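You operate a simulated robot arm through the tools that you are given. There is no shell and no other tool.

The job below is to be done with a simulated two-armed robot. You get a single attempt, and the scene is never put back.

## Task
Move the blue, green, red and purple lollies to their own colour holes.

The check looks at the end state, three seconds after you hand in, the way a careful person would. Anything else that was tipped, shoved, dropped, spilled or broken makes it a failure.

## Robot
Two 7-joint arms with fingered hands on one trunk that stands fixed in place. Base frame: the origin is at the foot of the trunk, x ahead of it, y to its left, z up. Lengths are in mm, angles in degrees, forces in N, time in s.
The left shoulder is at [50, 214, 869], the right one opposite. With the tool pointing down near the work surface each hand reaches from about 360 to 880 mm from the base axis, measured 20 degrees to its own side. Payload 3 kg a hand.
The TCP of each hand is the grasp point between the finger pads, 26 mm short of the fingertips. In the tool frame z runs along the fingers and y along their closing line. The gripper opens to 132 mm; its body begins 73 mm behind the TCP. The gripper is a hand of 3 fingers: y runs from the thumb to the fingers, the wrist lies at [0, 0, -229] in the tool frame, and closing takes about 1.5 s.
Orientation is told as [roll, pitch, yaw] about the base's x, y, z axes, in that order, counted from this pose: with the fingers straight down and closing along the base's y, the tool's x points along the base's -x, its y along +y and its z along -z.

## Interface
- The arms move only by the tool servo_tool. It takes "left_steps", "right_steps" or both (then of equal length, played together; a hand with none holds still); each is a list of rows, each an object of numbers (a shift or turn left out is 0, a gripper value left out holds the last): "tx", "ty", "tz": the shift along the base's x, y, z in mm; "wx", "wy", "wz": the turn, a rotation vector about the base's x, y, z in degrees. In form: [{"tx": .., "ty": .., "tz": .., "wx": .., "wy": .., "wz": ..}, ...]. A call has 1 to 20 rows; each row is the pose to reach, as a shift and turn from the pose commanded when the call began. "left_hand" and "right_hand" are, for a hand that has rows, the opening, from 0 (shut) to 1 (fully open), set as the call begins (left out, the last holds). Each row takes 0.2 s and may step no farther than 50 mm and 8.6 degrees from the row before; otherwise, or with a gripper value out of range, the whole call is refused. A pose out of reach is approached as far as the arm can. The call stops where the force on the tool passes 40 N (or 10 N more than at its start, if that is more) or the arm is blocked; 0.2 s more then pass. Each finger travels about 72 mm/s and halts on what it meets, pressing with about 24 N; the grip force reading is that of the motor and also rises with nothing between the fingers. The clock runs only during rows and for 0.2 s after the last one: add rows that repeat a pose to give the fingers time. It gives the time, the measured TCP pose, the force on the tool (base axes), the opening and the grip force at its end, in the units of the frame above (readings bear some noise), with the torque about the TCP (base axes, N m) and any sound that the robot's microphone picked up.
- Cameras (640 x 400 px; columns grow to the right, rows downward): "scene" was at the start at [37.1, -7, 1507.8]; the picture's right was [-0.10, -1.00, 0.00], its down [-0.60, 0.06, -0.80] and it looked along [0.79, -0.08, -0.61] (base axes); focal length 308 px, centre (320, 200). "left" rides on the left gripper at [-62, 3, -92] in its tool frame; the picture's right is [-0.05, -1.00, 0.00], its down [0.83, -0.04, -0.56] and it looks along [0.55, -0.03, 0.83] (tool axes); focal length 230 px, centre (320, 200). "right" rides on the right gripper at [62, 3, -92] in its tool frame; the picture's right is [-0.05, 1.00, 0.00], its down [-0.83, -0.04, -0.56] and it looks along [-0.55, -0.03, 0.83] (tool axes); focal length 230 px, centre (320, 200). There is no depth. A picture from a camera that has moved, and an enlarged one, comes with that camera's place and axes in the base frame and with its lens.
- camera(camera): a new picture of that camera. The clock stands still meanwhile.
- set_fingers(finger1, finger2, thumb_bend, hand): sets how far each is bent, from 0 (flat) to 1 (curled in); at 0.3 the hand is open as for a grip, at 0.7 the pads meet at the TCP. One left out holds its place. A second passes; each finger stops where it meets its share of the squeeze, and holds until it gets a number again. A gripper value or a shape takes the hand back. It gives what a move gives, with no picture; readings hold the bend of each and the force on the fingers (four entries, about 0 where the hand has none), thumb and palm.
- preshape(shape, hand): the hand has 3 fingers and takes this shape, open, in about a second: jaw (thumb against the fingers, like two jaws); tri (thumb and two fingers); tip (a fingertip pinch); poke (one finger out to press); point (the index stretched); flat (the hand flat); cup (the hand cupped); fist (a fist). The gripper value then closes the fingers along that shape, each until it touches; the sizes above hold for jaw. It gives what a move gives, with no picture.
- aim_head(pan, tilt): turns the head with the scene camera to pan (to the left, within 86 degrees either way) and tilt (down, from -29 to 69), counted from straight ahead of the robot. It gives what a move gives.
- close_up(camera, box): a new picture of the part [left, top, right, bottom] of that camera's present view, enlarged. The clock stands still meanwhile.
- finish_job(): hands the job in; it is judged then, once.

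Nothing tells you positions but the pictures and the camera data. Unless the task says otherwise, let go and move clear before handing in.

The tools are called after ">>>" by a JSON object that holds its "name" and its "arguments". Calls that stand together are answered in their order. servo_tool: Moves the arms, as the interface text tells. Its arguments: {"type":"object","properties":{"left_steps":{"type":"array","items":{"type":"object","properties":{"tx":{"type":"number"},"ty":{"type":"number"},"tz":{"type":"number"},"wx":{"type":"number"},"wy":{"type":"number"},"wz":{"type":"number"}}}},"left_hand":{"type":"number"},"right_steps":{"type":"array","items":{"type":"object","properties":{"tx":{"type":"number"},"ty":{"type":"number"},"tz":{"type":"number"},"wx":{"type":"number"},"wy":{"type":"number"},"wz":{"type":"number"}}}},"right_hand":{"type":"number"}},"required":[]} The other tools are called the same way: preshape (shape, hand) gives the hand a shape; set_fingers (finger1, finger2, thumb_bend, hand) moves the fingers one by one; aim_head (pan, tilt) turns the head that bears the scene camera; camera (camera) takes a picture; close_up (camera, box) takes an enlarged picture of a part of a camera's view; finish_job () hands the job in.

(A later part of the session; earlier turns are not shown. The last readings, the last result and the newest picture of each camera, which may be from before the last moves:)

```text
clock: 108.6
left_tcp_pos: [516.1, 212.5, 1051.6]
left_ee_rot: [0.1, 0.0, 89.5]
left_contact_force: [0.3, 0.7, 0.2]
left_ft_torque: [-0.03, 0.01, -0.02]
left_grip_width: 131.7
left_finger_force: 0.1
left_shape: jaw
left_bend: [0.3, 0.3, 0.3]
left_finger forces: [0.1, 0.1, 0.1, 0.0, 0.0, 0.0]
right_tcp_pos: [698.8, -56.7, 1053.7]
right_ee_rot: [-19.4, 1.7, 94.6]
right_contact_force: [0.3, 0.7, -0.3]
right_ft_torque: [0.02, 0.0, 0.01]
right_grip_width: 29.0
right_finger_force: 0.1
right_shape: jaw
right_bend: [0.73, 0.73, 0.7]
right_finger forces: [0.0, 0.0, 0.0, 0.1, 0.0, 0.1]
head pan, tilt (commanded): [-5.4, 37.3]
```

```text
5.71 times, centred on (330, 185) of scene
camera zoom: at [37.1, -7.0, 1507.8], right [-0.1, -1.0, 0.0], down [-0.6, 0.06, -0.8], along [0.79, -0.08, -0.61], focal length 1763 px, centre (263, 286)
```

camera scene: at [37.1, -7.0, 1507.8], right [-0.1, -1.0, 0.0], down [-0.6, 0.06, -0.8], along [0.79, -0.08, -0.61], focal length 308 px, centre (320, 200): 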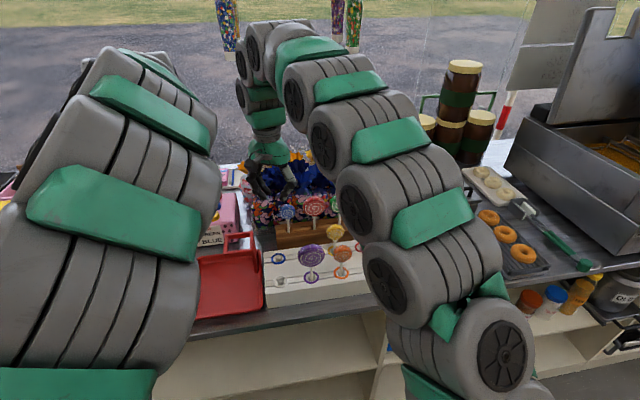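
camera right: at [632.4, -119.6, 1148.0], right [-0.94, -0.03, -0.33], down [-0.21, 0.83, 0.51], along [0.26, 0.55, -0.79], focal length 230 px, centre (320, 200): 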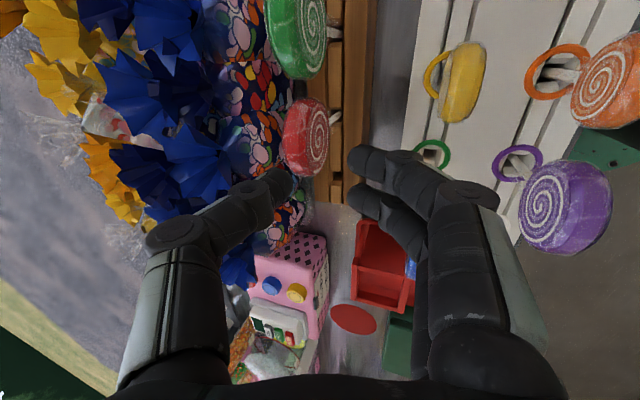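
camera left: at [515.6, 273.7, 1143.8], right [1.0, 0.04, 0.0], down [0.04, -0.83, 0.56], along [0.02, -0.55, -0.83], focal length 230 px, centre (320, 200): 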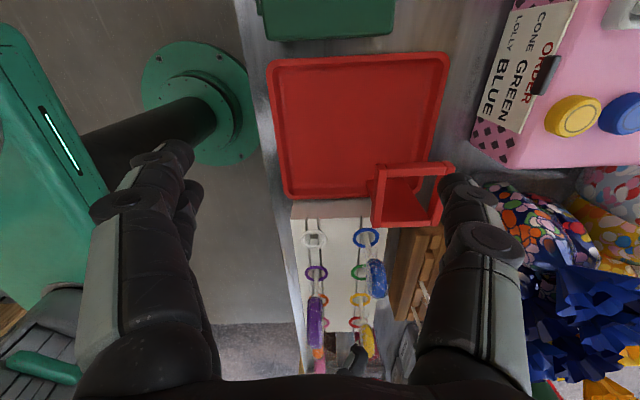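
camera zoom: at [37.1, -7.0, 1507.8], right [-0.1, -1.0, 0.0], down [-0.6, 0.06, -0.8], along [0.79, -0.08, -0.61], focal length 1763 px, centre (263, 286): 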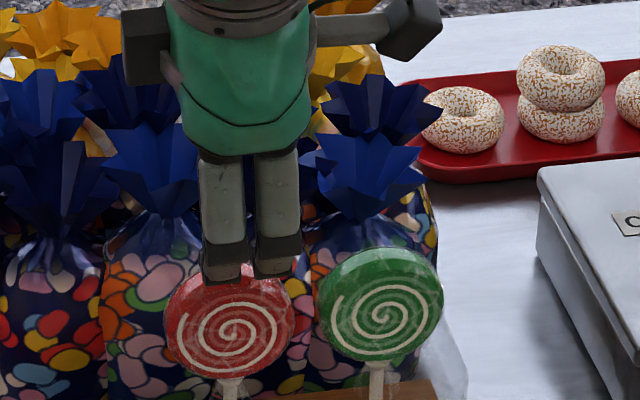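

The front petal is right behind red, so I'll tilt the hand to 27° for extra clearance. The plan is to lower the thumb behind red's head and pull it gently towards the robot, so it leans like blue did, then level the hand and grip.

>>> {"name": "servo_tool", "arguments": {"right_steps": [{"wy": -4, "tx": -1}, {"wy": -7.3, "tx": -2.2}, {"wy": -7.3, "tx": -2.2, "tz": -12}, {"wy": -7.3, "tx": -2.2, "tz": -12}]}}

>>> {"name": "close_up", "arguments": {"camera": "right", "box": [180, 70, 420, 250]}}

```text
clock: 109.6
left_tcp_pos: [518.3, 213.2, 1050.6]
left_ee_rot: [-0.1, 0.0, 89.3]
left_contact_force: [0.6, -0.5, 0.3]
left_ft_torque: [-0.02, 0.0, -0.03]
left_grip_width: 131.9
left_finger_force: 0.1
left_shape: jaw
left_bend: [0.3, 0.3, 0.3]
left_finger forces: [0.0, 0.0, 0.1, 0.1, 0.1, 0.1]
right_tcp_pos: [697.4, -58.3, 1041.1]
right_ee_rot: [-26.7, 2.2, 94.3]
right_contact_force: [0.0, -0.3, -0.2]
right_ft_torque: [-0.01, 0.01, -0.01]
right_grip_width: 29.2
right_finger_force: 0.1
right_shape: jaw
right_bend: [0.73, 0.73, 0.7]
right_finger forces: [0.0, 0.1, 0.0, 0.1, 0.1, 0.0]
head pan, tilt (commanded): [-5.4, 37.3]
```

```text
2.22 times, centred on (300, 160) of right
camera zoom: at [657.0, -119.8, 1123.4], right [-0.89, -0.03, -0.45], down [-0.27, 0.83, 0.48], along [0.36, 0.55, -0.75], focal length 511 px, centre (364, 289)
```

zoom: 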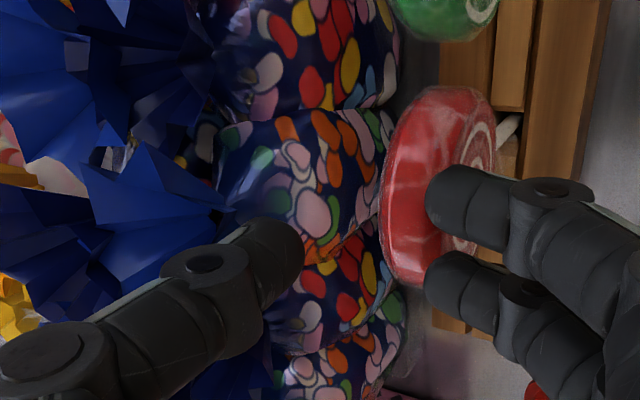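

>>> {"name": "servo_tool", "arguments": {"right_steps": [{"tx": -4, "ty": 1}, {"tx": -4, "ty": 1}, {"tx": -4, "ty": 1, "tz": -14}, {"tx": -4, "ty": 1, "tz": -14}], "right_hand": 0.275}}

>>> {"name": "close_up", "arguments": {"camera": "right", "box": [180, 70, 420, 250]}}

>>> {"name": "close_up", "arguments": {"camera": "scene", "box": [280, 150, 360, 230]}}

```text
clock: 110.6
left_tcp_pos: [516.4, 212.8, 1051.5]
left_ee_rot: [0.0, 0.0, 89.6]
left_contact_force: [0.6, -0.4, -0.6]
left_ft_torque: [-0.01, -0.01, 0.01]
left_grip_width: 131.9
left_finger_force: 0.0
left_shape: jaw
left_bend: [0.3, 0.3, 0.3]
left_finger forces: [0.1, 0.0, 0.0, 0.0, 0.0, 0.1]
right_tcp_pos: [693.7, -57.2, 1027.9]
right_ee_rot: [-26.6, 2.3, 94.4]
right_contact_force: [0.3, 1.0, -0.5]
right_ft_torque: [-0.02, 0.04, 0.03]
right_grip_width: 35.7
right_finger_force: 0.1
right_shape: jaw
right_bend: [0.73, 0.73, 0.7]
right_finger forces: [0.0, 0.0, 0.0, 0.0, 0.0, 0.0]
head pan, tilt (commanded): [-5.4, 37.3]
```

```text
2.22 times, centred on (300, 160) of right
camera zoom: at [652.7, -118.7, 1109.9], right [-0.89, -0.03, -0.45], down [-0.27, 0.83, 0.48], along [0.36, 0.55, -0.75], focal length 511 px, centre (364, 289)
```

zoom: 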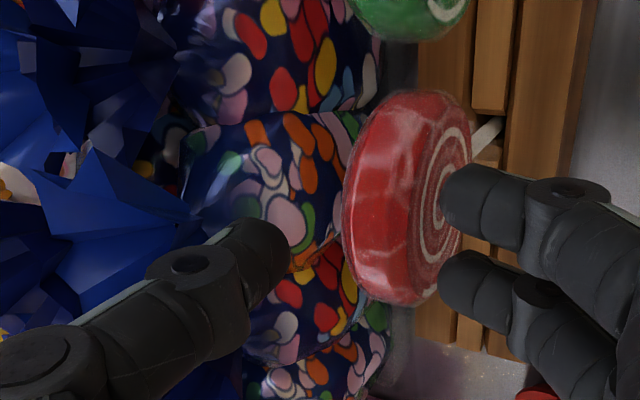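

```text
5.00 times, centred on (320, 190) of scene
camera zoom: at [37.1, -7.0, 1507.8], right [-0.1, -1.0, 0.0], down [-0.6, 0.06, -0.8], along [0.79, -0.08, -0.61], focal length 1543 px, centre (320, 250)
```

zoom: 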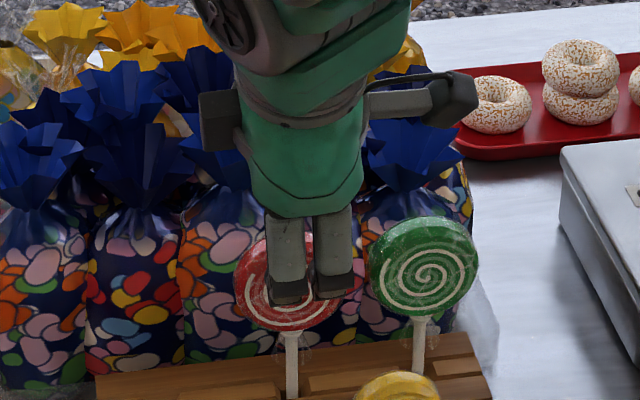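

>>> {"name": "servo_tool", "arguments": {"right_steps": [{"tx": 1.5, "tz": -9}, {"tx": 1.5, "tz": -18}, {"tx": 1.5, "tz": -26}, {"tx": 1.5, "tz": -26}]}}

>>> {"name": "close_up", "arguments": {"camera": "right", "box": [180, 70, 420, 250]}}

>>> {"name": "close_up", "arguments": {"camera": "scene", "box": [280, 150, 360, 230]}}

```text
clock: 111.6
left_tcp_pos: [517.6, 212.9, 1051.0]
left_ee_rot: [0.0, 0.0, 89.4]
left_contact_force: [-0.6, -0.6, 0.8]
left_ft_torque: [0.01, 0.0, -0.02]
left_grip_width: 131.9
left_finger_force: 0.1
left_shape: jaw
left_bend: [0.3, 0.3, 0.3]
left_finger forces: [0.1, 0.0, 0.0, 0.0, 0.0, 0.0]
right_tcp_pos: [694.2, -56.9, 1002.1]
right_ee_rot: [-26.7, 2.3, 94.3]
right_contact_force: [0.0, 0.0, -0.4]
right_ft_torque: [0.04, -0.02, -0.01]
right_grip_width: 36.1
right_finger_force: 0.0
right_shape: jaw
right_bend: [0.73, 0.73, 0.7]
right_finger forces: [0.1, 0.0, 0.0, 0.0, 0.1, 0.0]
head pan, tilt (commanded): [-5.4, 37.3]
```

```text
2.22 times, centred on (300, 160) of right
camera zoom: at [653.8, -118.8, 1084.0], right [-0.89, -0.03, -0.45], down [-0.27, 0.83, 0.48], along [0.36, 0.55, -0.75], focal length 511 px, centre (364, 289)
```

zoom: 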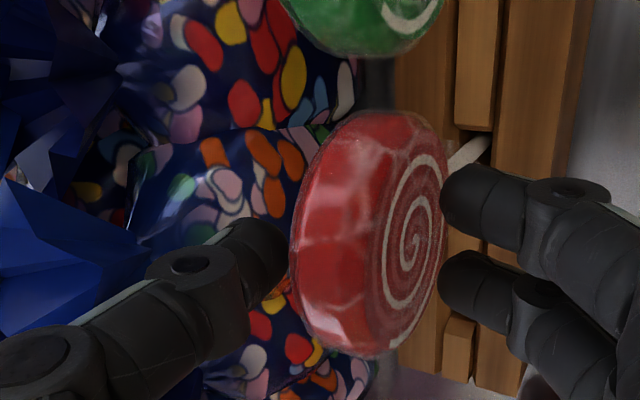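

```text
5.00 times, centred on (320, 190) of scene
camera zoom: at [37.1, -7.0, 1507.8], right [-0.1, -1.0, 0.0], down [-0.6, 0.06, -0.8], along [0.79, -0.08, -0.61], focal length 1543 px, centre (320, 250)
```

zoom: 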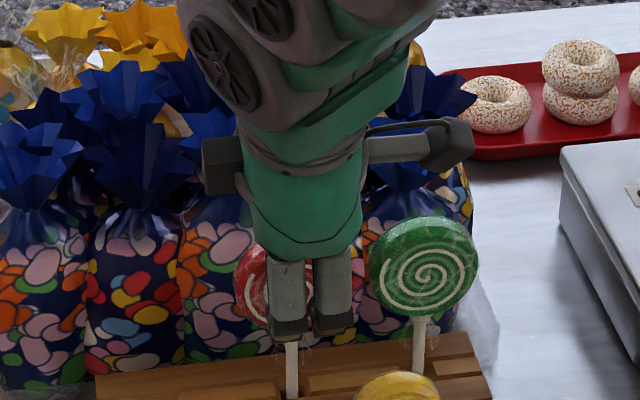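

>>> {"name": "servo_tool", "arguments": {"right_steps": [{"tz": -8}, {"tz": -15}, {"tz": -15}]}}

>>> {"name": "close_up", "arguments": {"camera": "right", "box": [180, 70, 420, 250]}}

>>> {"name": "close_up", "arguments": {"camera": "scene", "box": [280, 150, 360, 230]}}

```text
clock: 112.4
left_tcp_pos: [518.4, 212.4, 1050.3]
left_ee_rot: [0.0, 0.1, 89.5]
left_contact_force: [-0.2, -0.2, -0.1]
left_ft_torque: [0.06, -0.01, -0.03]
left_grip_width: 131.7
left_finger_force: 0.0
left_shape: jaw
left_bend: [0.3, 0.3, 0.3]
left_finger forces: [0.1, 0.0, 0.0, 0.0, 0.0, 0.0]
right_tcp_pos: [693.0, -57.6, 986.0]
right_ee_rot: [-26.8, 2.3, 94.3]
right_contact_force: [-0.2, 0.5, 0.2]
right_ft_torque: [-0.01, -0.01, 0.01]
right_grip_width: 36.0
right_finger_force: 0.0
right_shape: jaw
right_bend: [0.73, 0.73, 0.7]
right_finger forces: [0.0, 0.0, 0.0, 0.1, 0.0, 0.0]
head pan, tilt (commanded): [-5.4, 37.3]
```

```text
2.22 times, centred on (300, 160) of right
camera zoom: at [654.2, -118.7, 1069.3], right [-0.89, -0.03, -0.45], down [-0.27, 0.83, 0.48], along [0.36, 0.55, -0.75], focal length 511 px, centre (364, 289)
```

zoom: 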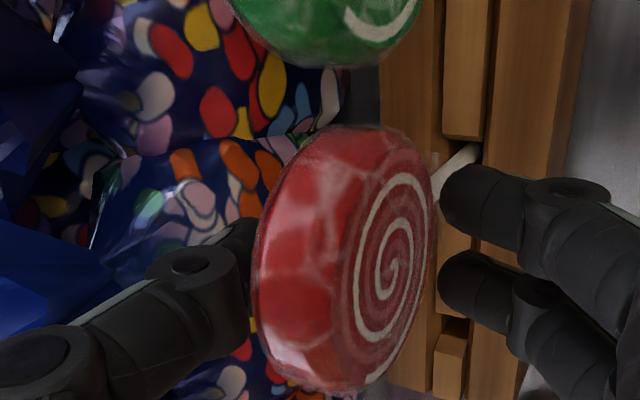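

```text
5.00 times, centred on (320, 190) of scene
camera zoom: at [37.1, -7.0, 1507.8], right [-0.1, -1.0, 0.0], down [-0.6, 0.06, -0.8], along [0.79, -0.08, -0.61], focal length 1543 px, centre (320, 250)
```

zoom: 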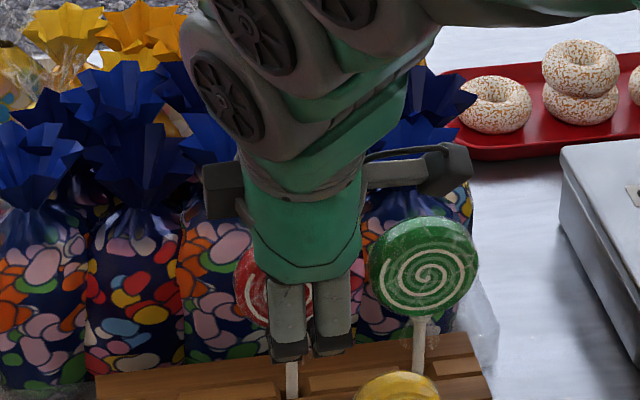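

The thumb is now behind red's head and nothing is touching. Pulling gently towards the robot to tip red to the near side.

>>> {"name": "servo_tool", "arguments": {"right_steps": [{"tx": -4}, {"tx": -8}, {"tx": -12}, {"tx": -16}, {"tx": -19}, {"tx": -19}]}}

>>> {"name": "close_up", "arguments": {"camera": "right", "box": [180, 70, 420, 250]}}

>>> {"name": "close_up", "arguments": {"camera": "scene", "box": [280, 150, 360, 230]}}

```text
clock: 113.8
left_tcp_pos: [518.1, 213.1, 1050.4]
left_ee_rot: [-0.1, 0.0, 89.6]
left_contact_force: [-0.2, 0.3, 0.8]
left_ft_torque: [0.03, 0.02, -0.02]
left_grip_width: 132.1
left_finger_force: 0.1
left_shape: jaw
left_bend: [0.3, 0.3, 0.3]
left_finger forces: [0.0, 0.0, 0.0, 0.0, 0.1, 0.1]
right_tcp_pos: [675.3, -55.4, 986.2]
right_ee_rot: [-26.7, 2.3, 94.3]
right_contact_force: [-0.3, -1.1, 0.2]
right_ft_torque: [-0.03, 0.01, 0.0]
right_grip_width: 35.9
right_finger_force: 0.0
right_shape: jaw
right_bend: [0.73, 0.73, 0.7]
right_finger forces: [0.0, 0.0, 0.1, 0.0, 0.1, 0.0]
head pan, tilt (commanded): [-5.4, 37.3]
```

```text
2.22 times, centred on (300, 160) of right
camera zoom: at [634.9, -118.4, 1069.2], right [-0.89, -0.03, -0.45], down [-0.27, 0.83, 0.48], along [0.36, 0.55, -0.75], focal length 511 px, centre (364, 289)
```

zoom: 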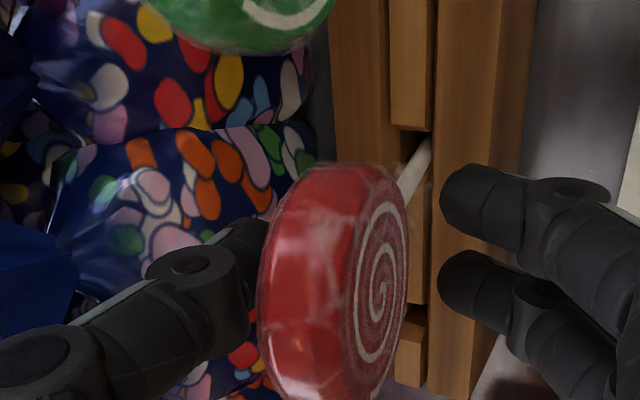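

```text
5.00 times, centred on (320, 190) of scene
camera zoom: at [37.1, -7.0, 1507.8], right [-0.1, -1.0, 0.0], down [-0.6, 0.06, -0.8], along [0.79, -0.08, -0.61], focal length 1543 px, centre (320, 250)
```

zoom: 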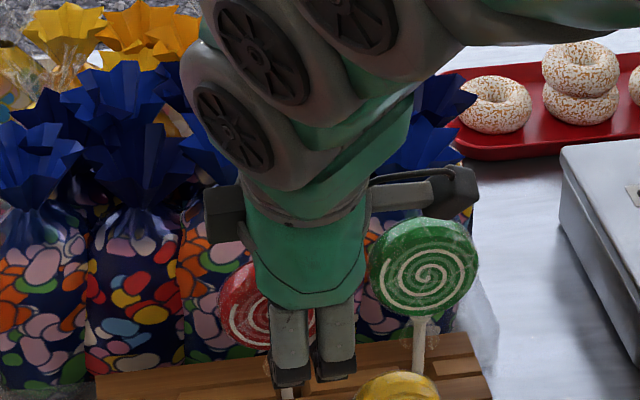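

>>> {"name": "close_up", "arguments": {"camera": "right", "box": [200, 110, 440, 290]}}

```text
2.22 times, centred on (320, 200) of right
camera zoom: at [634.9, -118.4, 1069.2], right [-0.89, -0.03, -0.45], down [-0.27, 0.83, 0.48], along [0.36, 0.55, -0.75], focal length 511 px, centre (320, 200)
```

zoom: 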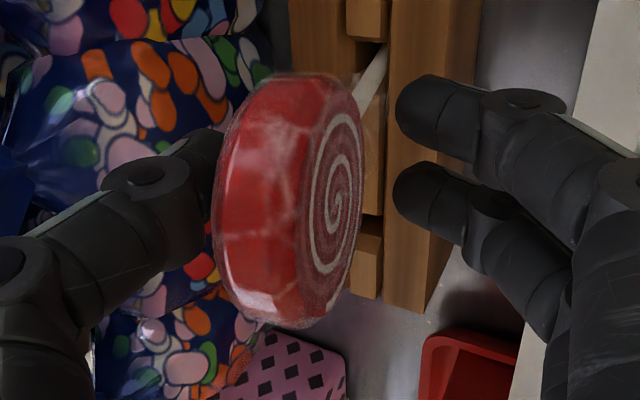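

Red now leans towards the robot with its head at about (688,−48,975). I'll level the hand to about 12° tilt around it and recentre.

>>> {"name": "servo_tool", "arguments": {"right_steps": [{"wy": 5, "tx": 3.2, "ty": 2.5, "tz": 0.5}, {"wy": 10, "tx": 6.5, "ty": 5, "tz": 1}, {"wy": 15, "tx": 9.7, "ty": 7.4, "tz": 1.5}, {"wy": 15, "tx": 9.7, "ty": 7.4, "tz": 1.5}]}}

>>> {"name": "close_up", "arguments": {"camera": "right", "box": [200, 110, 440, 290]}}

>>> {"name": "close_up", "arguments": {"camera": "scene", "box": [280, 150, 360, 230]}}

```text
clock: 114.8
left_tcp_pos: [516.9, 213.9, 1050.8]
left_ee_rot: [0.0, 0.0, 89.4]
left_contact_force: [0.4, -0.1, -0.7]
left_ft_torque: [-0.01, 0.01, 0.01]
left_grip_width: 132.0
left_finger_force: 0.1
left_shape: jaw
left_bend: [0.3, 0.3, 0.3]
left_finger forces: [0.0, 0.0, 0.0, 0.0, 0.0, 0.1]
right_tcp_pos: [684.4, -48.0, 988.0]
right_ee_rot: [-11.7, 1.1, 94.8]
right_contact_force: [-0.2, -0.2, 0.1]
right_ft_torque: [0.0, 0.02, -0.01]
right_grip_width: 36.0
right_finger_force: 0.0
right_shape: jaw
right_bend: [0.73, 0.73, 0.7]
right_finger forces: [0.1, 0.0, 0.0, 0.1, 0.0, 0.0]
head pan, tilt (commanded): [-5.4, 37.3]
```

```text
2.22 times, centred on (320, 200) of right
camera zoom: at [667.4, -111.1, 1077.8], right [-0.98, -0.03, -0.2], down [-0.14, 0.83, 0.54], along [0.15, 0.55, -0.82], focal length 511 px, centre (320, 200)
```

zoom: 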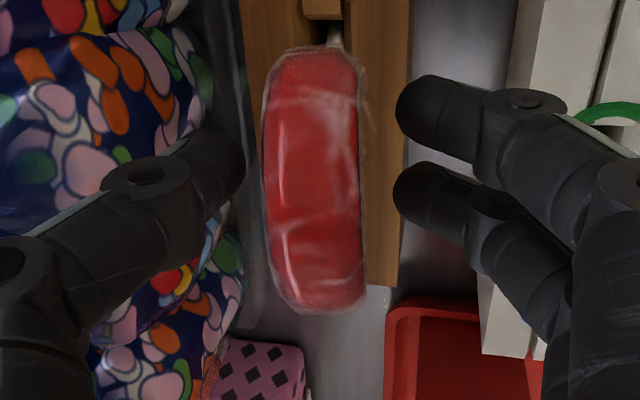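

```text
5.00 times, centred on (320, 190) of scene
camera zoom: at [37.1, -7.0, 1507.8], right [-0.09, -1.0, 0.0], down [-0.6, 0.06, -0.8], along [0.79, -0.08, -0.61], focal length 1543 px, centre (320, 250)
```

zoom: 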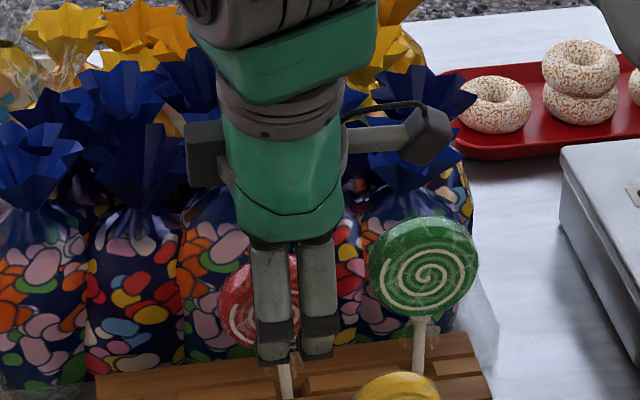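

The red disc is edge-on and centred between thumb and fingers. Closing the grip.

>>> {"name": "servo_tool", "arguments": {"right_steps": [{"tz": 0}, {"tz": 0}, {"tz": 0}, {"tz": 0}, {"tz": 0}], "right_hand": 0.0}}

>>> {"name": "close_up", "arguments": {"camera": "right", "box": [200, 110, 440, 290]}}

```text
clock: 116.0
left_tcp_pos: [517.3, 212.4, 1050.9]
left_ee_rot: [0.0, 0.0, 89.5]
left_contact_force: [0.1, -0.3, 0.3]
left_ft_torque: [-0.01, -0.02, 0.0]
left_grip_width: 131.8
left_finger_force: 0.1
left_shape: jaw
left_bend: [0.3, 0.3, 0.3]
left_finger forces: [0.0, 0.1, 0.1, 0.0, 0.0, 0.1]
right_tcp_pos: [685.9, -49.4, 988.2]
right_ee_rot: [-11.8, 1.1, 94.7]
right_contact_force: [-1.4, -0.9, -0.1]
right_ft_torque: [-0.03, 0.08, -0.03]
right_grip_width: 12.5
right_finger_force: 23.8
right_shape: jaw
right_bend: [0.72, 0.72, 0.7]
right_finger forces: [11.0, 10.7, 0.1, 0.0, 21.3, 0.0]
head pan, tilt (commanded): [-5.4, 37.3]
```

```text
2.22 times, centred on (320, 200) of right
camera zoom: at [667.5, -111.3, 1078.1], right [-0.98, -0.03, -0.2], down [-0.14, 0.83, 0.54], along [0.15, 0.55, -0.82], focal length 511 px, centre (320, 200)
```

zoom: 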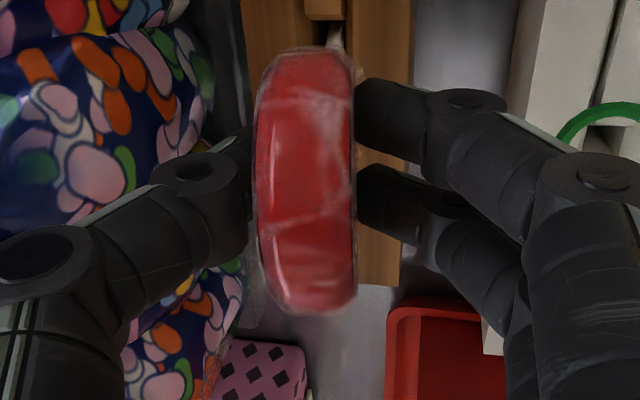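

A firm grip on red. Pulling out along its lean.

>>> {"name": "servo_tool", "arguments": {"right_steps": [{"tx": -0.9, "ty": 0.6, "tz": 8}, {"tx": -2, "ty": 1.3, "tz": 18}, {"tx": -3.4, "ty": 2.2, "tz": 32}, {"tx": -5.2, "ty": 3.3, "tz": 48}, {"tx": -9, "ty": 4, "tz": 64}, {"tx": -20, "ty": 4, "tz": 75}, {"tx": -35, "ty": 4, "tz": 80}, {"tx": -50, "ty": 4, "tz": 82}, {"tx": -50, "ty": 4, "tz": 82}]}}

>>> {"name": "close_up", "arguments": {"camera": "scene", "box": [250, 150, 390, 270]}}

```text
clock: 118.0
left_tcp_pos: [517.6, 213.3, 1050.5]
left_ee_rot: [0.0, 0.1, 89.4]
left_contact_force: [0.7, 0.2, 0.2]
left_ft_torque: [0.01, 0.01, 0.01]
left_grip_width: 132.0
left_finger_force: 0.0
left_shape: jaw
left_bend: [0.3, 0.3, 0.3]
left_finger forces: [0.0, 0.0, 0.0, 0.1, 0.1, 0.0]
right_tcp_pos: [634.8, -44.9, 1070.7]
right_ee_rot: [-11.8, 1.1, 94.6]
right_contact_force: [0.0, 0.8, -0.8]
right_ft_torque: [0.01, 0.01, -0.05]
right_grip_width: 12.8
right_finger_force: 25.0
right_shape: jaw
right_bend: [0.72, 0.72, 0.7]
right_finger forces: [10.9, 10.8, 0.0, 0.1, 21.6, 0.0]
head pan, tilt (commanded): [-5.4, 37.3]
```

```text
3.33 times, centred on (320, 210) of scene
camera zoom: at [37.1, -7.0, 1507.8], right [-0.1, -1.0, 0.0], down [-0.6, 0.06, -0.8], along [0.79, -0.08, -0.61], focal length 1028 px, centre (320, 167)
```

zoom: 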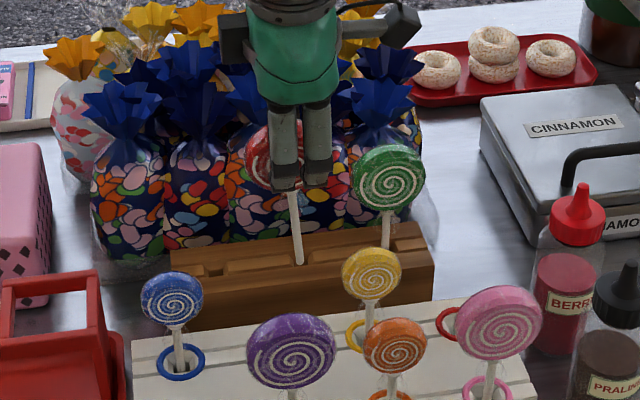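

Red is out. I'll level it here, then carry it along the free corridor between the rack and the block (x≈645) so its stick doesn't touch yellow.

>>> {"name": "servo_tool", "arguments": {"right_steps": [{"wy": 4, "wx": 1.3, "tx": 4}, {"wy": 8, "wx": 2.6, "tx": 8}, {"wy": 11.8, "wx": 4, "tx": 12}, {"wy": 11.8, "wx": 4, "tx": 12}]}}

>>> {"name": "close_up", "arguments": {"camera": "scene", "box": [290, 180, 350, 240]}}

>>> {"name": "camera", "arguments": {"camera": "left"}}

```text
clock: 119.0
left_tcp_pos: [517.7, 211.6, 1051.1]
left_ee_rot: [-0.1, 0.0, 89.5]
left_contact_force: [-0.2, -0.2, -0.2]
left_ft_torque: [-0.01, 0.02, 0.01]
left_grip_width: 131.7
left_finger_force: 0.0
left_shape: jaw
left_bend: [0.3, 0.3, 0.3]
left_finger forces: [0.1, 0.0, 0.1, 0.1, 0.0, 0.0]
right_tcp_pos: [646.1, -45.7, 1070.1]
right_ee_rot: [-0.3, -3.8, 94.5]
right_contact_force: [-0.2, 0.5, 0.0]
right_ft_torque: [0.02, -0.03, -0.01]
right_grip_width: 12.9
right_finger_force: 24.1
right_shape: jaw
right_bend: [0.72, 0.72, 0.7]
right_finger forces: [10.9, 10.7, 0.0, 0.1, 21.6, 0.1]
head pan, tilt (commanded): [-5.4, 37.3]
```

```text
6.67 times, centred on (320, 210) of scene
camera zoom: at [37.1, -7.0, 1507.8], right [-0.1, -1.0, 0.0], down [-0.6, 0.06, -0.8], along [0.79, -0.08, -0.61], focal length 2057 px, centre (320, 133)
```

zoom: 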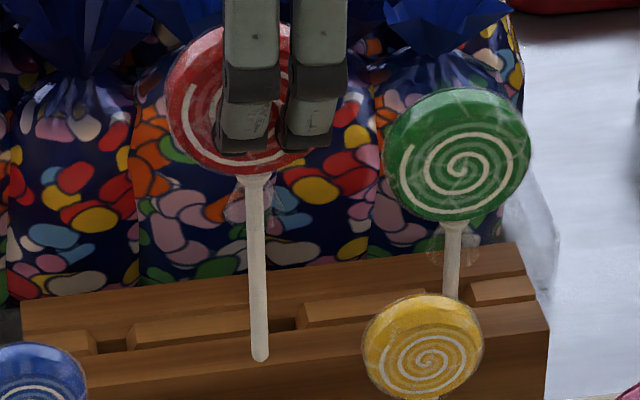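

```text
taken
camera left: at [515.6, 273.8, 1143.8], right [1.0, 0.04, 0.0], down [0.04, -0.83, 0.56], along [0.02, -0.55, -0.83], focal length 230 px, centre (320, 200)
```

left: 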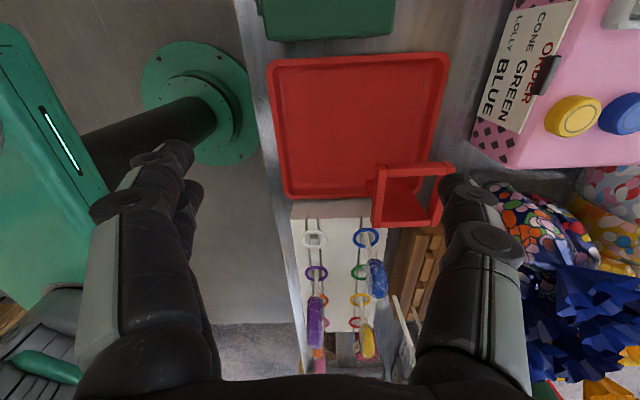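

Red hangs vertically in the y-direction. I'll carry it along the corridor to beside the red hole and shift the left camera back in x so yellow won't block its view.

>>> {"name": "servo_tool", "arguments": {"right_steps": [{"ty": -30}, {"ty": -65}, {"ty": -100}, {"ty": -128}, {"ty": -136}, {"ty": -136}], "left_steps": [{"tx": -15}, {"tx": -30}, {"tx": -45}, {"tx": -60}, {"tx": -75}, {"tx": -75}]}}

>>> {"name": "camera", "arguments": {"camera": "left"}}

>>> {"name": "close_up", "arguments": {"camera": "scene", "box": [310, 180, 410, 280]}}

```text
clock: 120.4
left_tcp_pos: [442.2, 212.9, 1049.7]
left_ee_rot: [0.0, 0.0, 89.5]
left_contact_force: [0.6, -0.4, 0.2]
left_ft_torque: [-0.02, 0.0, 0.01]
left_grip_width: 131.9
left_finger_force: 0.0
left_shape: jaw
left_bend: [0.3, 0.3, 0.3]
left_finger forces: [0.0, 0.0, 0.0, 0.1, 0.0, 0.0]
right_tcp_pos: [637.9, -160.6, 1051.5]
right_ee_rot: [-0.3, -3.8, 94.5]
right_contact_force: [0.3, -0.1, -0.7]
right_ft_torque: [0.0, 0.01, -0.01]
right_grip_width: 12.9
right_finger_force: 24.0
right_shape: jaw
right_bend: [0.72, 0.72, 0.7]
right_finger forces: [10.8, 10.7, 0.1, 0.0, 21.6, 0.0]
right hand out of reach, approached as far as the arm can: row 3, 4, 5, 6
head pan, tilt (commanded): [-5.4, 37.3]
```

```text
taken
camera left: at [440.4, 273.7, 1144.0], right [1.0, 0.04, 0.0], down [0.04, -0.83, 0.56], along [0.02, -0.55, -0.83], focal length 230 px, centre (320, 200)
```

left: 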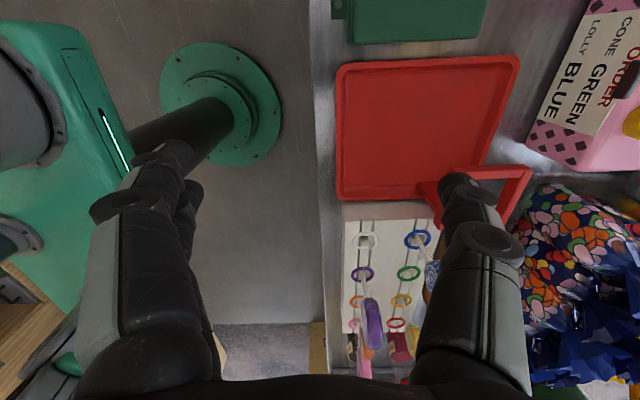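

```text
4.00 times, centred on (360, 230) of scene
camera zoom: at [37.1, -7.0, 1507.8], right [-0.09, -1.0, 0.0], down [-0.6, 0.06, -0.8], along [0.79, -0.08, -0.61], focal length 1234 px, centre (160, 80)
```

zoom: 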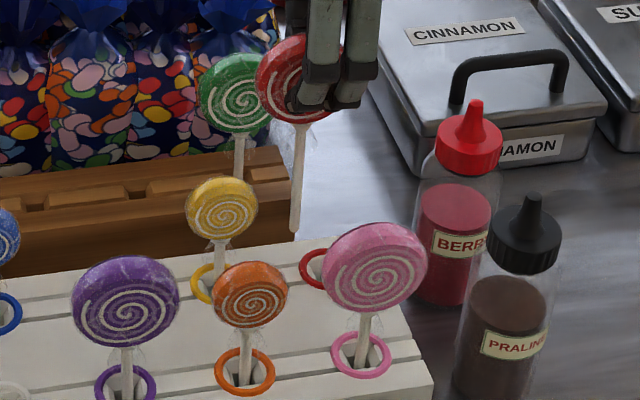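

The arm hit its reach limit there and sank slightly, but nothing is touched. I'll move back in x while rising, towards the red hole.

>>> {"name": "servo_tool", "arguments": {"right_steps": [{"tx": -6, "ty": -2, "tz": 6}, {"tx": -14, "ty": -8, "tz": 13}, {"tx": -22, "ty": -14, "tz": 16}, {"tx": -27.5, "ty": -19, "tz": 16}, {"tx": -27.5, "ty": -19, "tz": 16}]}}

>>> {"name": "close_up", "arguments": {"camera": "left", "box": [330, 260, 450, 380]}}

>>> {"name": "close_up", "arguments": {"camera": "scene", "box": [340, 190, 400, 250]}}

```text
clock: 121.6
left_tcp_pos: [442.2, 213.0, 1051.5]
left_ee_rot: [0.1, 0.0, 89.4]
left_contact_force: [-0.2, -0.2, 0.3]
left_ft_torque: [0.0, 0.01, 0.02]
left_grip_width: 131.9
left_finger_force: 0.0
left_shape: jaw
left_bend: [0.3, 0.3, 0.3]
left_finger forces: [0.0, 0.0, 0.1, 0.0, 0.0, 0.0]
right_tcp_pos: [609.0, -179.4, 1067.4]
right_ee_rot: [-0.3, -3.8, 94.5]
right_contact_force: [-0.2, -0.3, -0.3]
right_ft_torque: [0.0, -0.01, 0.03]
right_grip_width: 13.0
right_finger_force: 23.4
right_shape: jaw
right_bend: [0.72, 0.72, 0.7]
right_finger forces: [10.9, 10.6, 0.1, 0.0, 21.5, 0.1]
head pan, tilt (commanded): [-5.4, 37.3]
```

```text
3.33 times, centred on (390, 320) of left
camera zoom: at [440.6, 273.6, 1144.2], right [1.0, 0.04, 0.0], down [0.04, -0.83, 0.56], along [0.02, -0.55, -0.83], focal length 767 px, centre (87, -200)
```

zoom: 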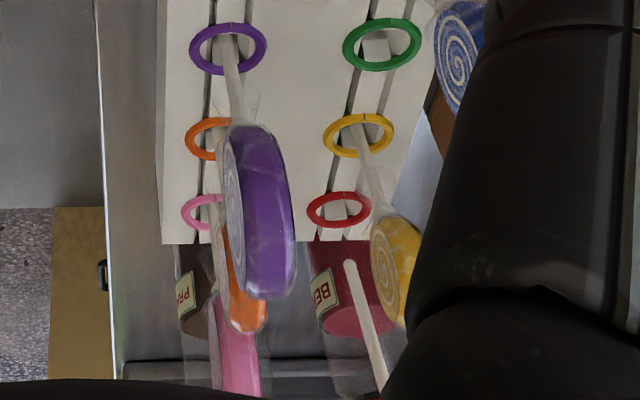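

```text
6.67 times, centred on (370, 220) of scene
camera zoom: at [37.1, -7.1, 1507.8], right [-0.1, -1.0, 0.0], down [-0.6, 0.06, -0.8], along [0.79, -0.08, -0.61], focal length 2057 px, centre (-13, 67)
```

zoom: 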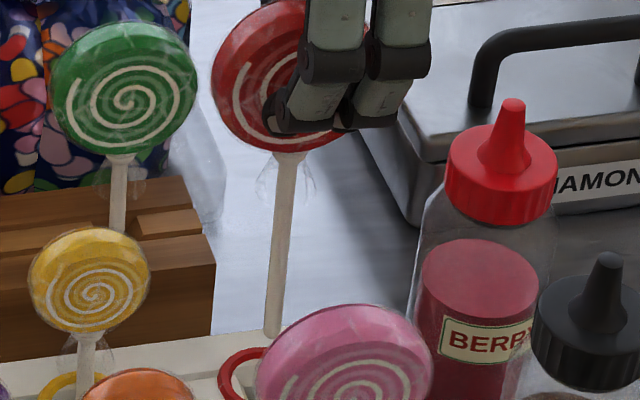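

>>> {"name": "close_up", "arguments": {"camera": "left", "box": [380, 320, 410, 380]}}

>>> {"name": "close_up", "arguments": {"camera": "scene", "box": [362, 210, 392, 245]}}

```text
6.67 times, centred on (395, 350) of left
camera zoom: at [440.6, 273.6, 1144.2], right [1.0, 0.04, 0.0], down [0.04, -0.83, 0.56], along [0.02, -0.55, -0.83], focal length 1534 px, centre (-180, -800)
```

zoom: 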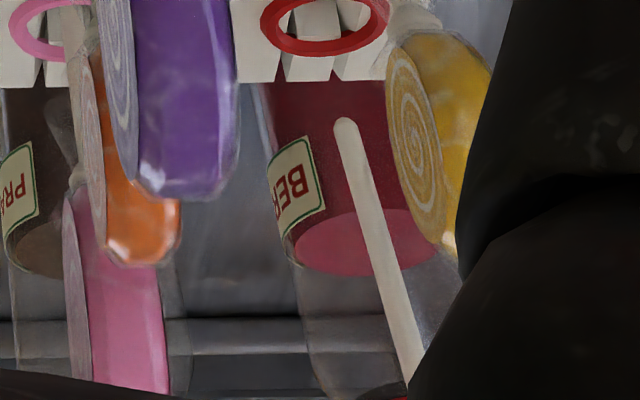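

```text
11.43 times, centred on (377, 228) of scene
camera zoom: at [37.1, -7.1, 1507.8], right [-0.1, -1.0, 0.0], down [-0.6, 0.06, -0.8], along [0.79, -0.08, -0.61], focal length 3526 px, centre (-331, -114)
```

zoom: 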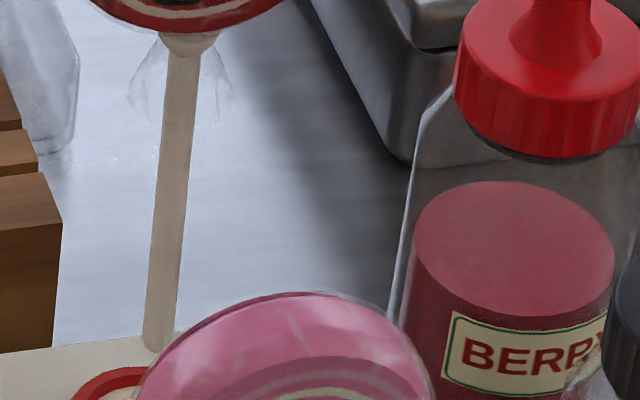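

>>> {"name": "close_up", "arguments": {"camera": "scene", "box": [360, 252, 385, 275]}}

>>> {"name": "close_up", "arguments": {"camera": "scene", "box": [360, 205, 385, 245]}}

```text
16.00 times, centred on (372, 264) of scene
camera zoom: at [37.1, -7.1, 1507.8], right [-0.1, -1.0, 0.0], down [-0.6, 0.06, -0.8], along [0.79, -0.08, -0.61], focal length 4937 px, centre (-520, -816)
```

zoom: 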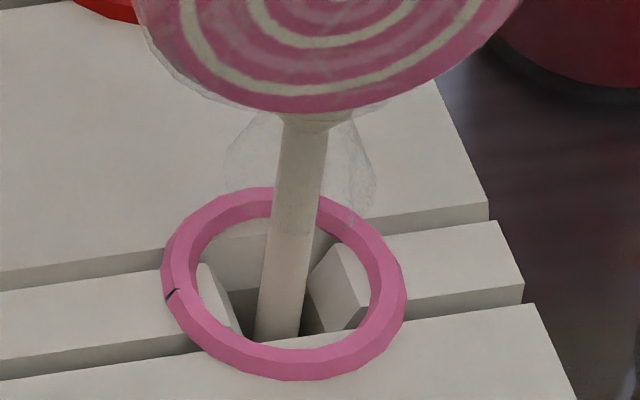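

```text
10.00 times, centred on (372, 225) of scene
camera zoom: at [37.1, -7.1, 1507.8], right [-0.1, -1.0, 0.0], down [-0.6, 0.06, -0.8], along [0.79, -0.08, -0.61], focal length 3085 px, centre (-205, -50)
```

zoom: 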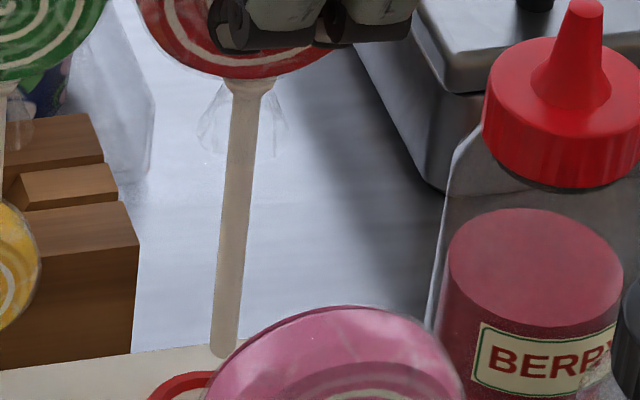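

In y the stick leans about 1.1° relative to the upright pink one; in x it is vertical. Applying the small correction and centring over the red hole.

>>> {"name": "servo_tool", "arguments": {"right_steps": [{"tx": 0.9, "ty": -1.1, "wx": 0.6}, {"tx": 1.8, "ty": -2.3, "wx": 1.15}, {"tx": 1.8, "ty": -2.3, "wx": 1.15}, {"tx": 1.8, "ty": -2.3, "wx": 1.15, "tz": -10}, {"tx": 1.8, "ty": -2.3, "wx": 1.15, "tz": -16}, {"tx": 1.8, "ty": -2.3, "wx": 1.15, "tz": -16}]}}

>>> {"name": "close_up", "arguments": {"camera": "left", "box": [370, 300, 420, 350]}}

>>> {"name": "close_up", "arguments": {"camera": "scene", "box": [345, 215, 385, 255]}}

>>> {"name": "camera", "arguments": {"camera": "right"}}

```text
clock: 123.0
left_tcp_pos: [442.6, 210.9, 1052.2]
left_ee_rot: [0.0, 0.0, 89.5]
left_contact_force: [0.6, 0.0, 0.1]
left_ft_torque: [0.0, -0.02, -0.01]
left_grip_width: 131.8
left_finger_force: 0.1
left_shape: jaw
left_bend: [0.3, 0.3, 0.3]
left_finger forces: [0.1, 0.0, 0.0, 0.0, 0.0, 0.1]
right_tcp_pos: [611.2, -181.7, 1052.3]
right_ee_rot: [-0.4, -5.1, 94.4]
right_contact_force: [0.2, 0.0, -0.4]
right_ft_torque: [-0.01, -0.01, 0.04]
right_grip_width: 12.9
right_finger_force: 23.6
right_shape: jaw
right_bend: [0.72, 0.72, 0.7]
right_finger forces: [10.9, 10.6, 0.0, 0.0, 21.4, 0.0]
head pan, tilt (commanded): [-5.4, 37.3]
```

```text
8.00 times, centred on (395, 325) of left
camera zoom: at [440.5, 273.6, 1144.2], right [1.0, 0.04, 0.0], down [0.04, -0.83, 0.56], along [0.02, -0.55, -0.83], focal length 1841 px, centre (-280, -800)
```

zoom: 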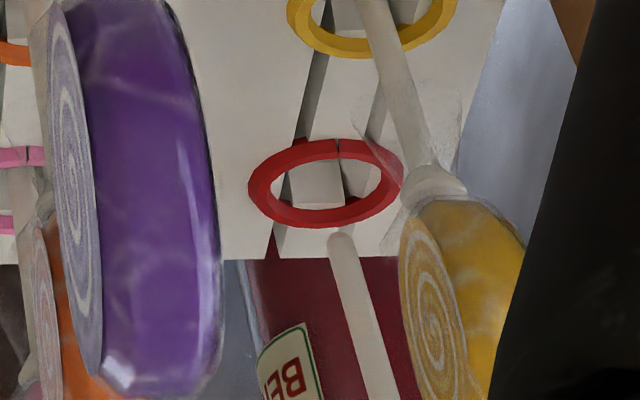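

```text
10.00 times, centred on (365, 235) of scene
camera zoom: at [37.1, -7.0, 1507.8], right [-0.1, -1.0, 0.0], down [-0.6, 0.06, -0.8], along [0.79, -0.08, -0.61], focal length 3085 px, centre (-130, -150)
```

zoom: 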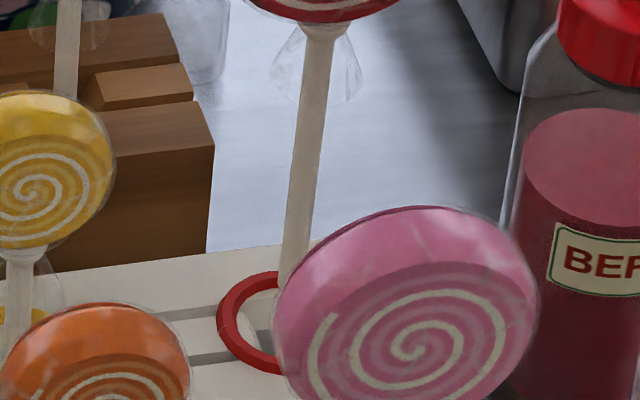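

```text
taken
camera right: at [612.3, -251.7, 1137.7], right [-1.0, -0.03, 0.0], down [-0.02, 0.78, 0.63], along [-0.01, 0.62, -0.78], focal length 230 px, centre (320, 200)
```

right: 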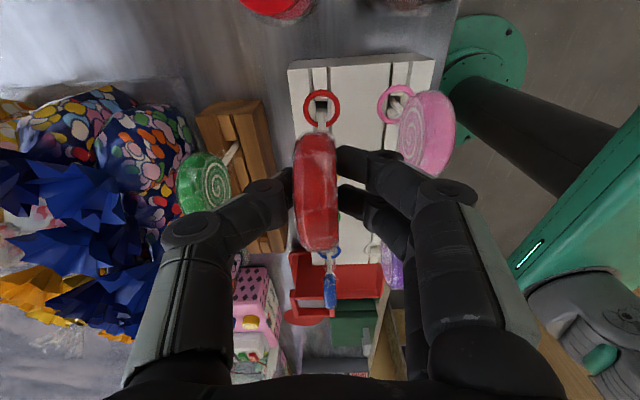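

Aligned in both views. Lowering into the red hole in stages.

>>> {"name": "servo_tool", "arguments": {"right_steps": [{"tz": -8}, {"tz": -16}, {"tz": -24}, {"tz": -24}]}}

>>> {"name": "close_up", "arguments": {"camera": "left", "box": [370, 300, 420, 350]}}

>>> {"name": "close_up", "arguments": {"camera": "right", "box": [260, 60, 380, 160]}}

>>> {"name": "close_up", "arguments": {"camera": "scene", "box": [345, 215, 385, 255]}}

```text
clock: 124.0
left_tcp_pos: [442.7, 212.0, 1051.6]
left_ee_rot: [0.0, 0.0, 89.5]
left_contact_force: [-0.4, -0.6, 0.3]
left_ft_torque: [-0.03, 0.02, 0.0]
left_grip_width: 131.7
left_finger_force: 0.1
left_shape: jaw
left_bend: [0.3, 0.3, 0.3]
left_finger forces: [0.1, 0.0, 0.0, 0.0, 0.0, 0.0]
right_tcp_pos: [611.5, -181.1, 1028.4]
right_ee_rot: [-0.3, -5.0, 94.5]
right_contact_force: [-0.6, 0.2, 0.0]
right_ft_torque: [0.01, -0.01, -0.03]
right_grip_width: 12.9
right_finger_force: 24.5
right_shape: jaw
right_bend: [0.72, 0.72, 0.7]
right_finger forces: [11.0, 10.6, 0.0, 0.0, 21.5, 0.0]
head pan, tilt (commanded): [-5.4, 37.3]
```

```text
8.00 times, centred on (395, 325) of left
camera zoom: at [440.6, 273.6, 1144.2], right [1.0, 0.04, 0.0], down [0.04, -0.83, 0.56], along [0.02, -0.55, -0.83], focal length 1841 px, centre (-280, -800)
```

zoom: 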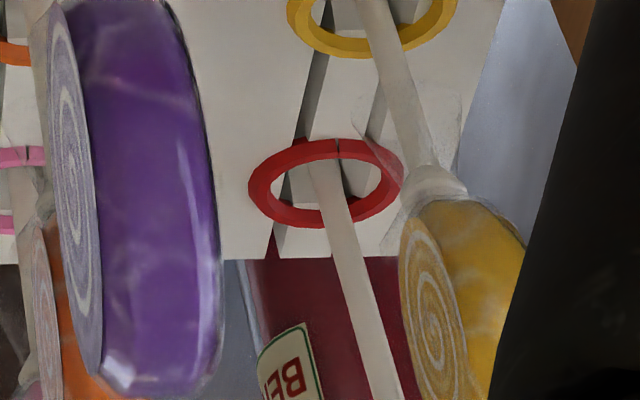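

```text
4.00 times, centred on (320, 110) of right
camera zoom: at [612.8, -251.6, 1113.4], right [-1.0, -0.03, 0.0], down [-0.02, 0.78, 0.63], along [-0.01, 0.62, -0.78], focal length 920 px, centre (320, 560)
```

zoom: 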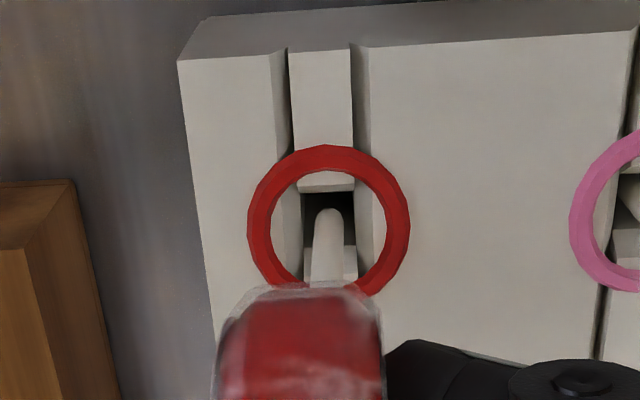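

```text
10.00 times, centred on (365, 235) of scene
camera zoom: at [37.1, -7.0, 1507.8], right [-0.1, -1.0, 0.0], down [-0.6, 0.06, -0.8], along [0.79, -0.08, -0.61], focal length 3085 px, centre (-130, -150)
```

zoom: 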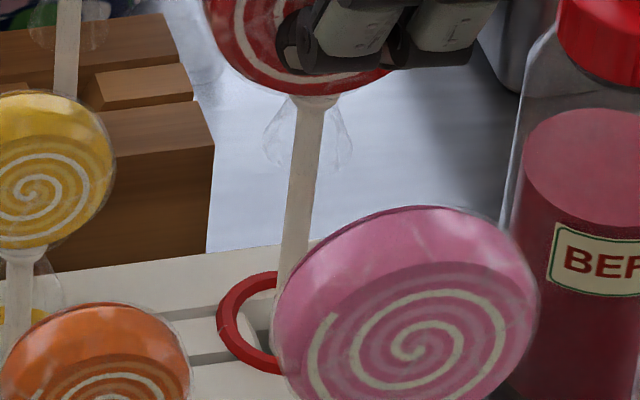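

The right camera shows the stick's end right inside the red hole's opening. Lowering further.

>>> {"name": "servo_tool", "arguments": {"right_steps": [{"tz": -9}, {"tz": -18}, {"tz": -27}, {"tz": -35}, {"tz": -35}]}}

>>> {"name": "close_up", "arguments": {"camera": "left", "box": [370, 310, 410, 350]}}

>>> {"name": "close_up", "arguments": {"camera": "scene", "box": [350, 220, 380, 250]}}

```text
clock: 125.2
left_tcp_pos: [443.2, 211.9, 1050.7]
left_ee_rot: [0.0, -0.1, 89.4]
left_contact_force: [0.1, 0.2, 0.3]
left_ft_torque: [0.0, 0.0, -0.02]
left_grip_width: 131.8
left_finger_force: 0.0
left_shape: jaw
left_bend: [0.3, 0.3, 0.3]
left_finger forces: [0.1, 0.1, 0.1, 0.1, 0.1, 0.0]
right_tcp_pos: [611.2, -181.8, 993.2]
right_ee_rot: [-0.4, -5.0, 94.5]
right_contact_force: [-0.3, 0.4, -1.2]
right_ft_torque: [0.01, 0.02, 0.0]
right_grip_width: 12.5
right_finger_force: 24.2
right_shape: jaw
right_bend: [0.72, 0.72, 0.7]
right_finger forces: [10.9, 10.6, 0.1, 0.1, 21.5, 0.1]
head pan, tilt (commanded): [-5.4, 37.3]
```

```text
10.00 times, centred on (390, 330) of left
camera zoom: at [440.6, 273.6, 1144.2], right [1.0, 0.04, 0.0], down [0.04, -0.83, 0.56], along [0.02, -0.55, -0.83], focal length 2301 px, centre (-380, -1100)
```

zoom: 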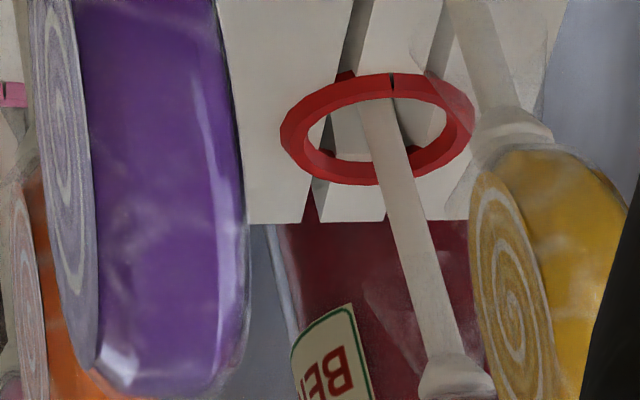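

```text
13.33 times, centred on (365, 235) of scene
camera zoom: at [37.1, -7.0, 1507.8], right [-0.1, -1.0, 0.0], down [-0.6, 0.06, -0.8], along [0.79, -0.08, -0.61], focal length 4114 px, centre (-280, -267)
```

zoom: 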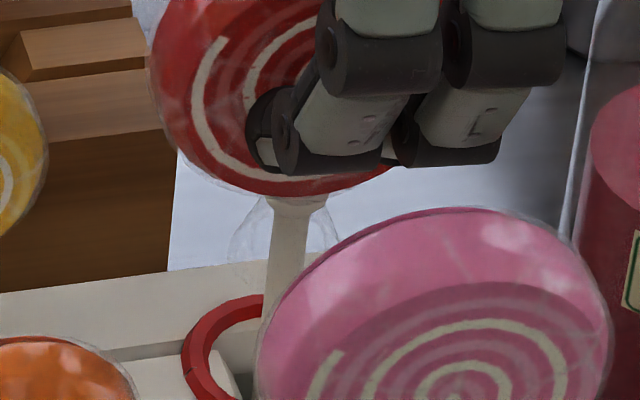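

>>> {"name": "close_up", "arguments": {"camera": "scene", "box": [358, 228, 378, 246]}}

>>> {"name": "close_up", "arguments": {"camera": "left", "box": [384, 316, 404, 350]}}

```text
16.00 times, centred on (368, 237) of scene
camera zoom: at [37.1, -7.0, 1507.8], right [-0.1, -1.0, 0.0], down [-0.6, 0.06, -0.8], along [0.79, -0.08, -0.61], focal length 4937 px, centre (-448, -392)
```

zoom: 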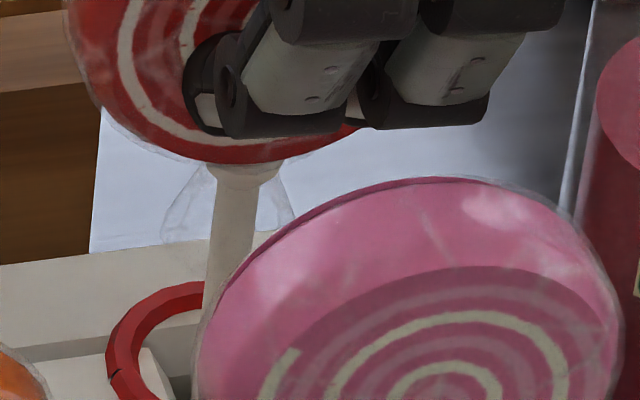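

```text
11.76 times, centred on (394, 333) of left
camera zoom: at [440.6, 273.6, 1144.2], right [1.0, 0.04, 0.0], down [0.04, -0.83, 0.56], along [0.02, -0.55, -0.83], focal length 2707 px, centre (-551, -1365)
```

zoom: 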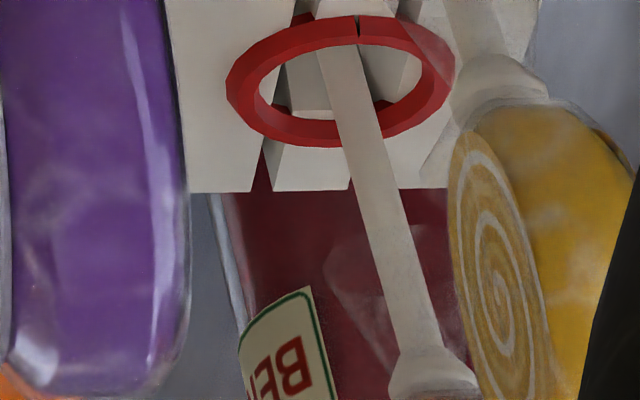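

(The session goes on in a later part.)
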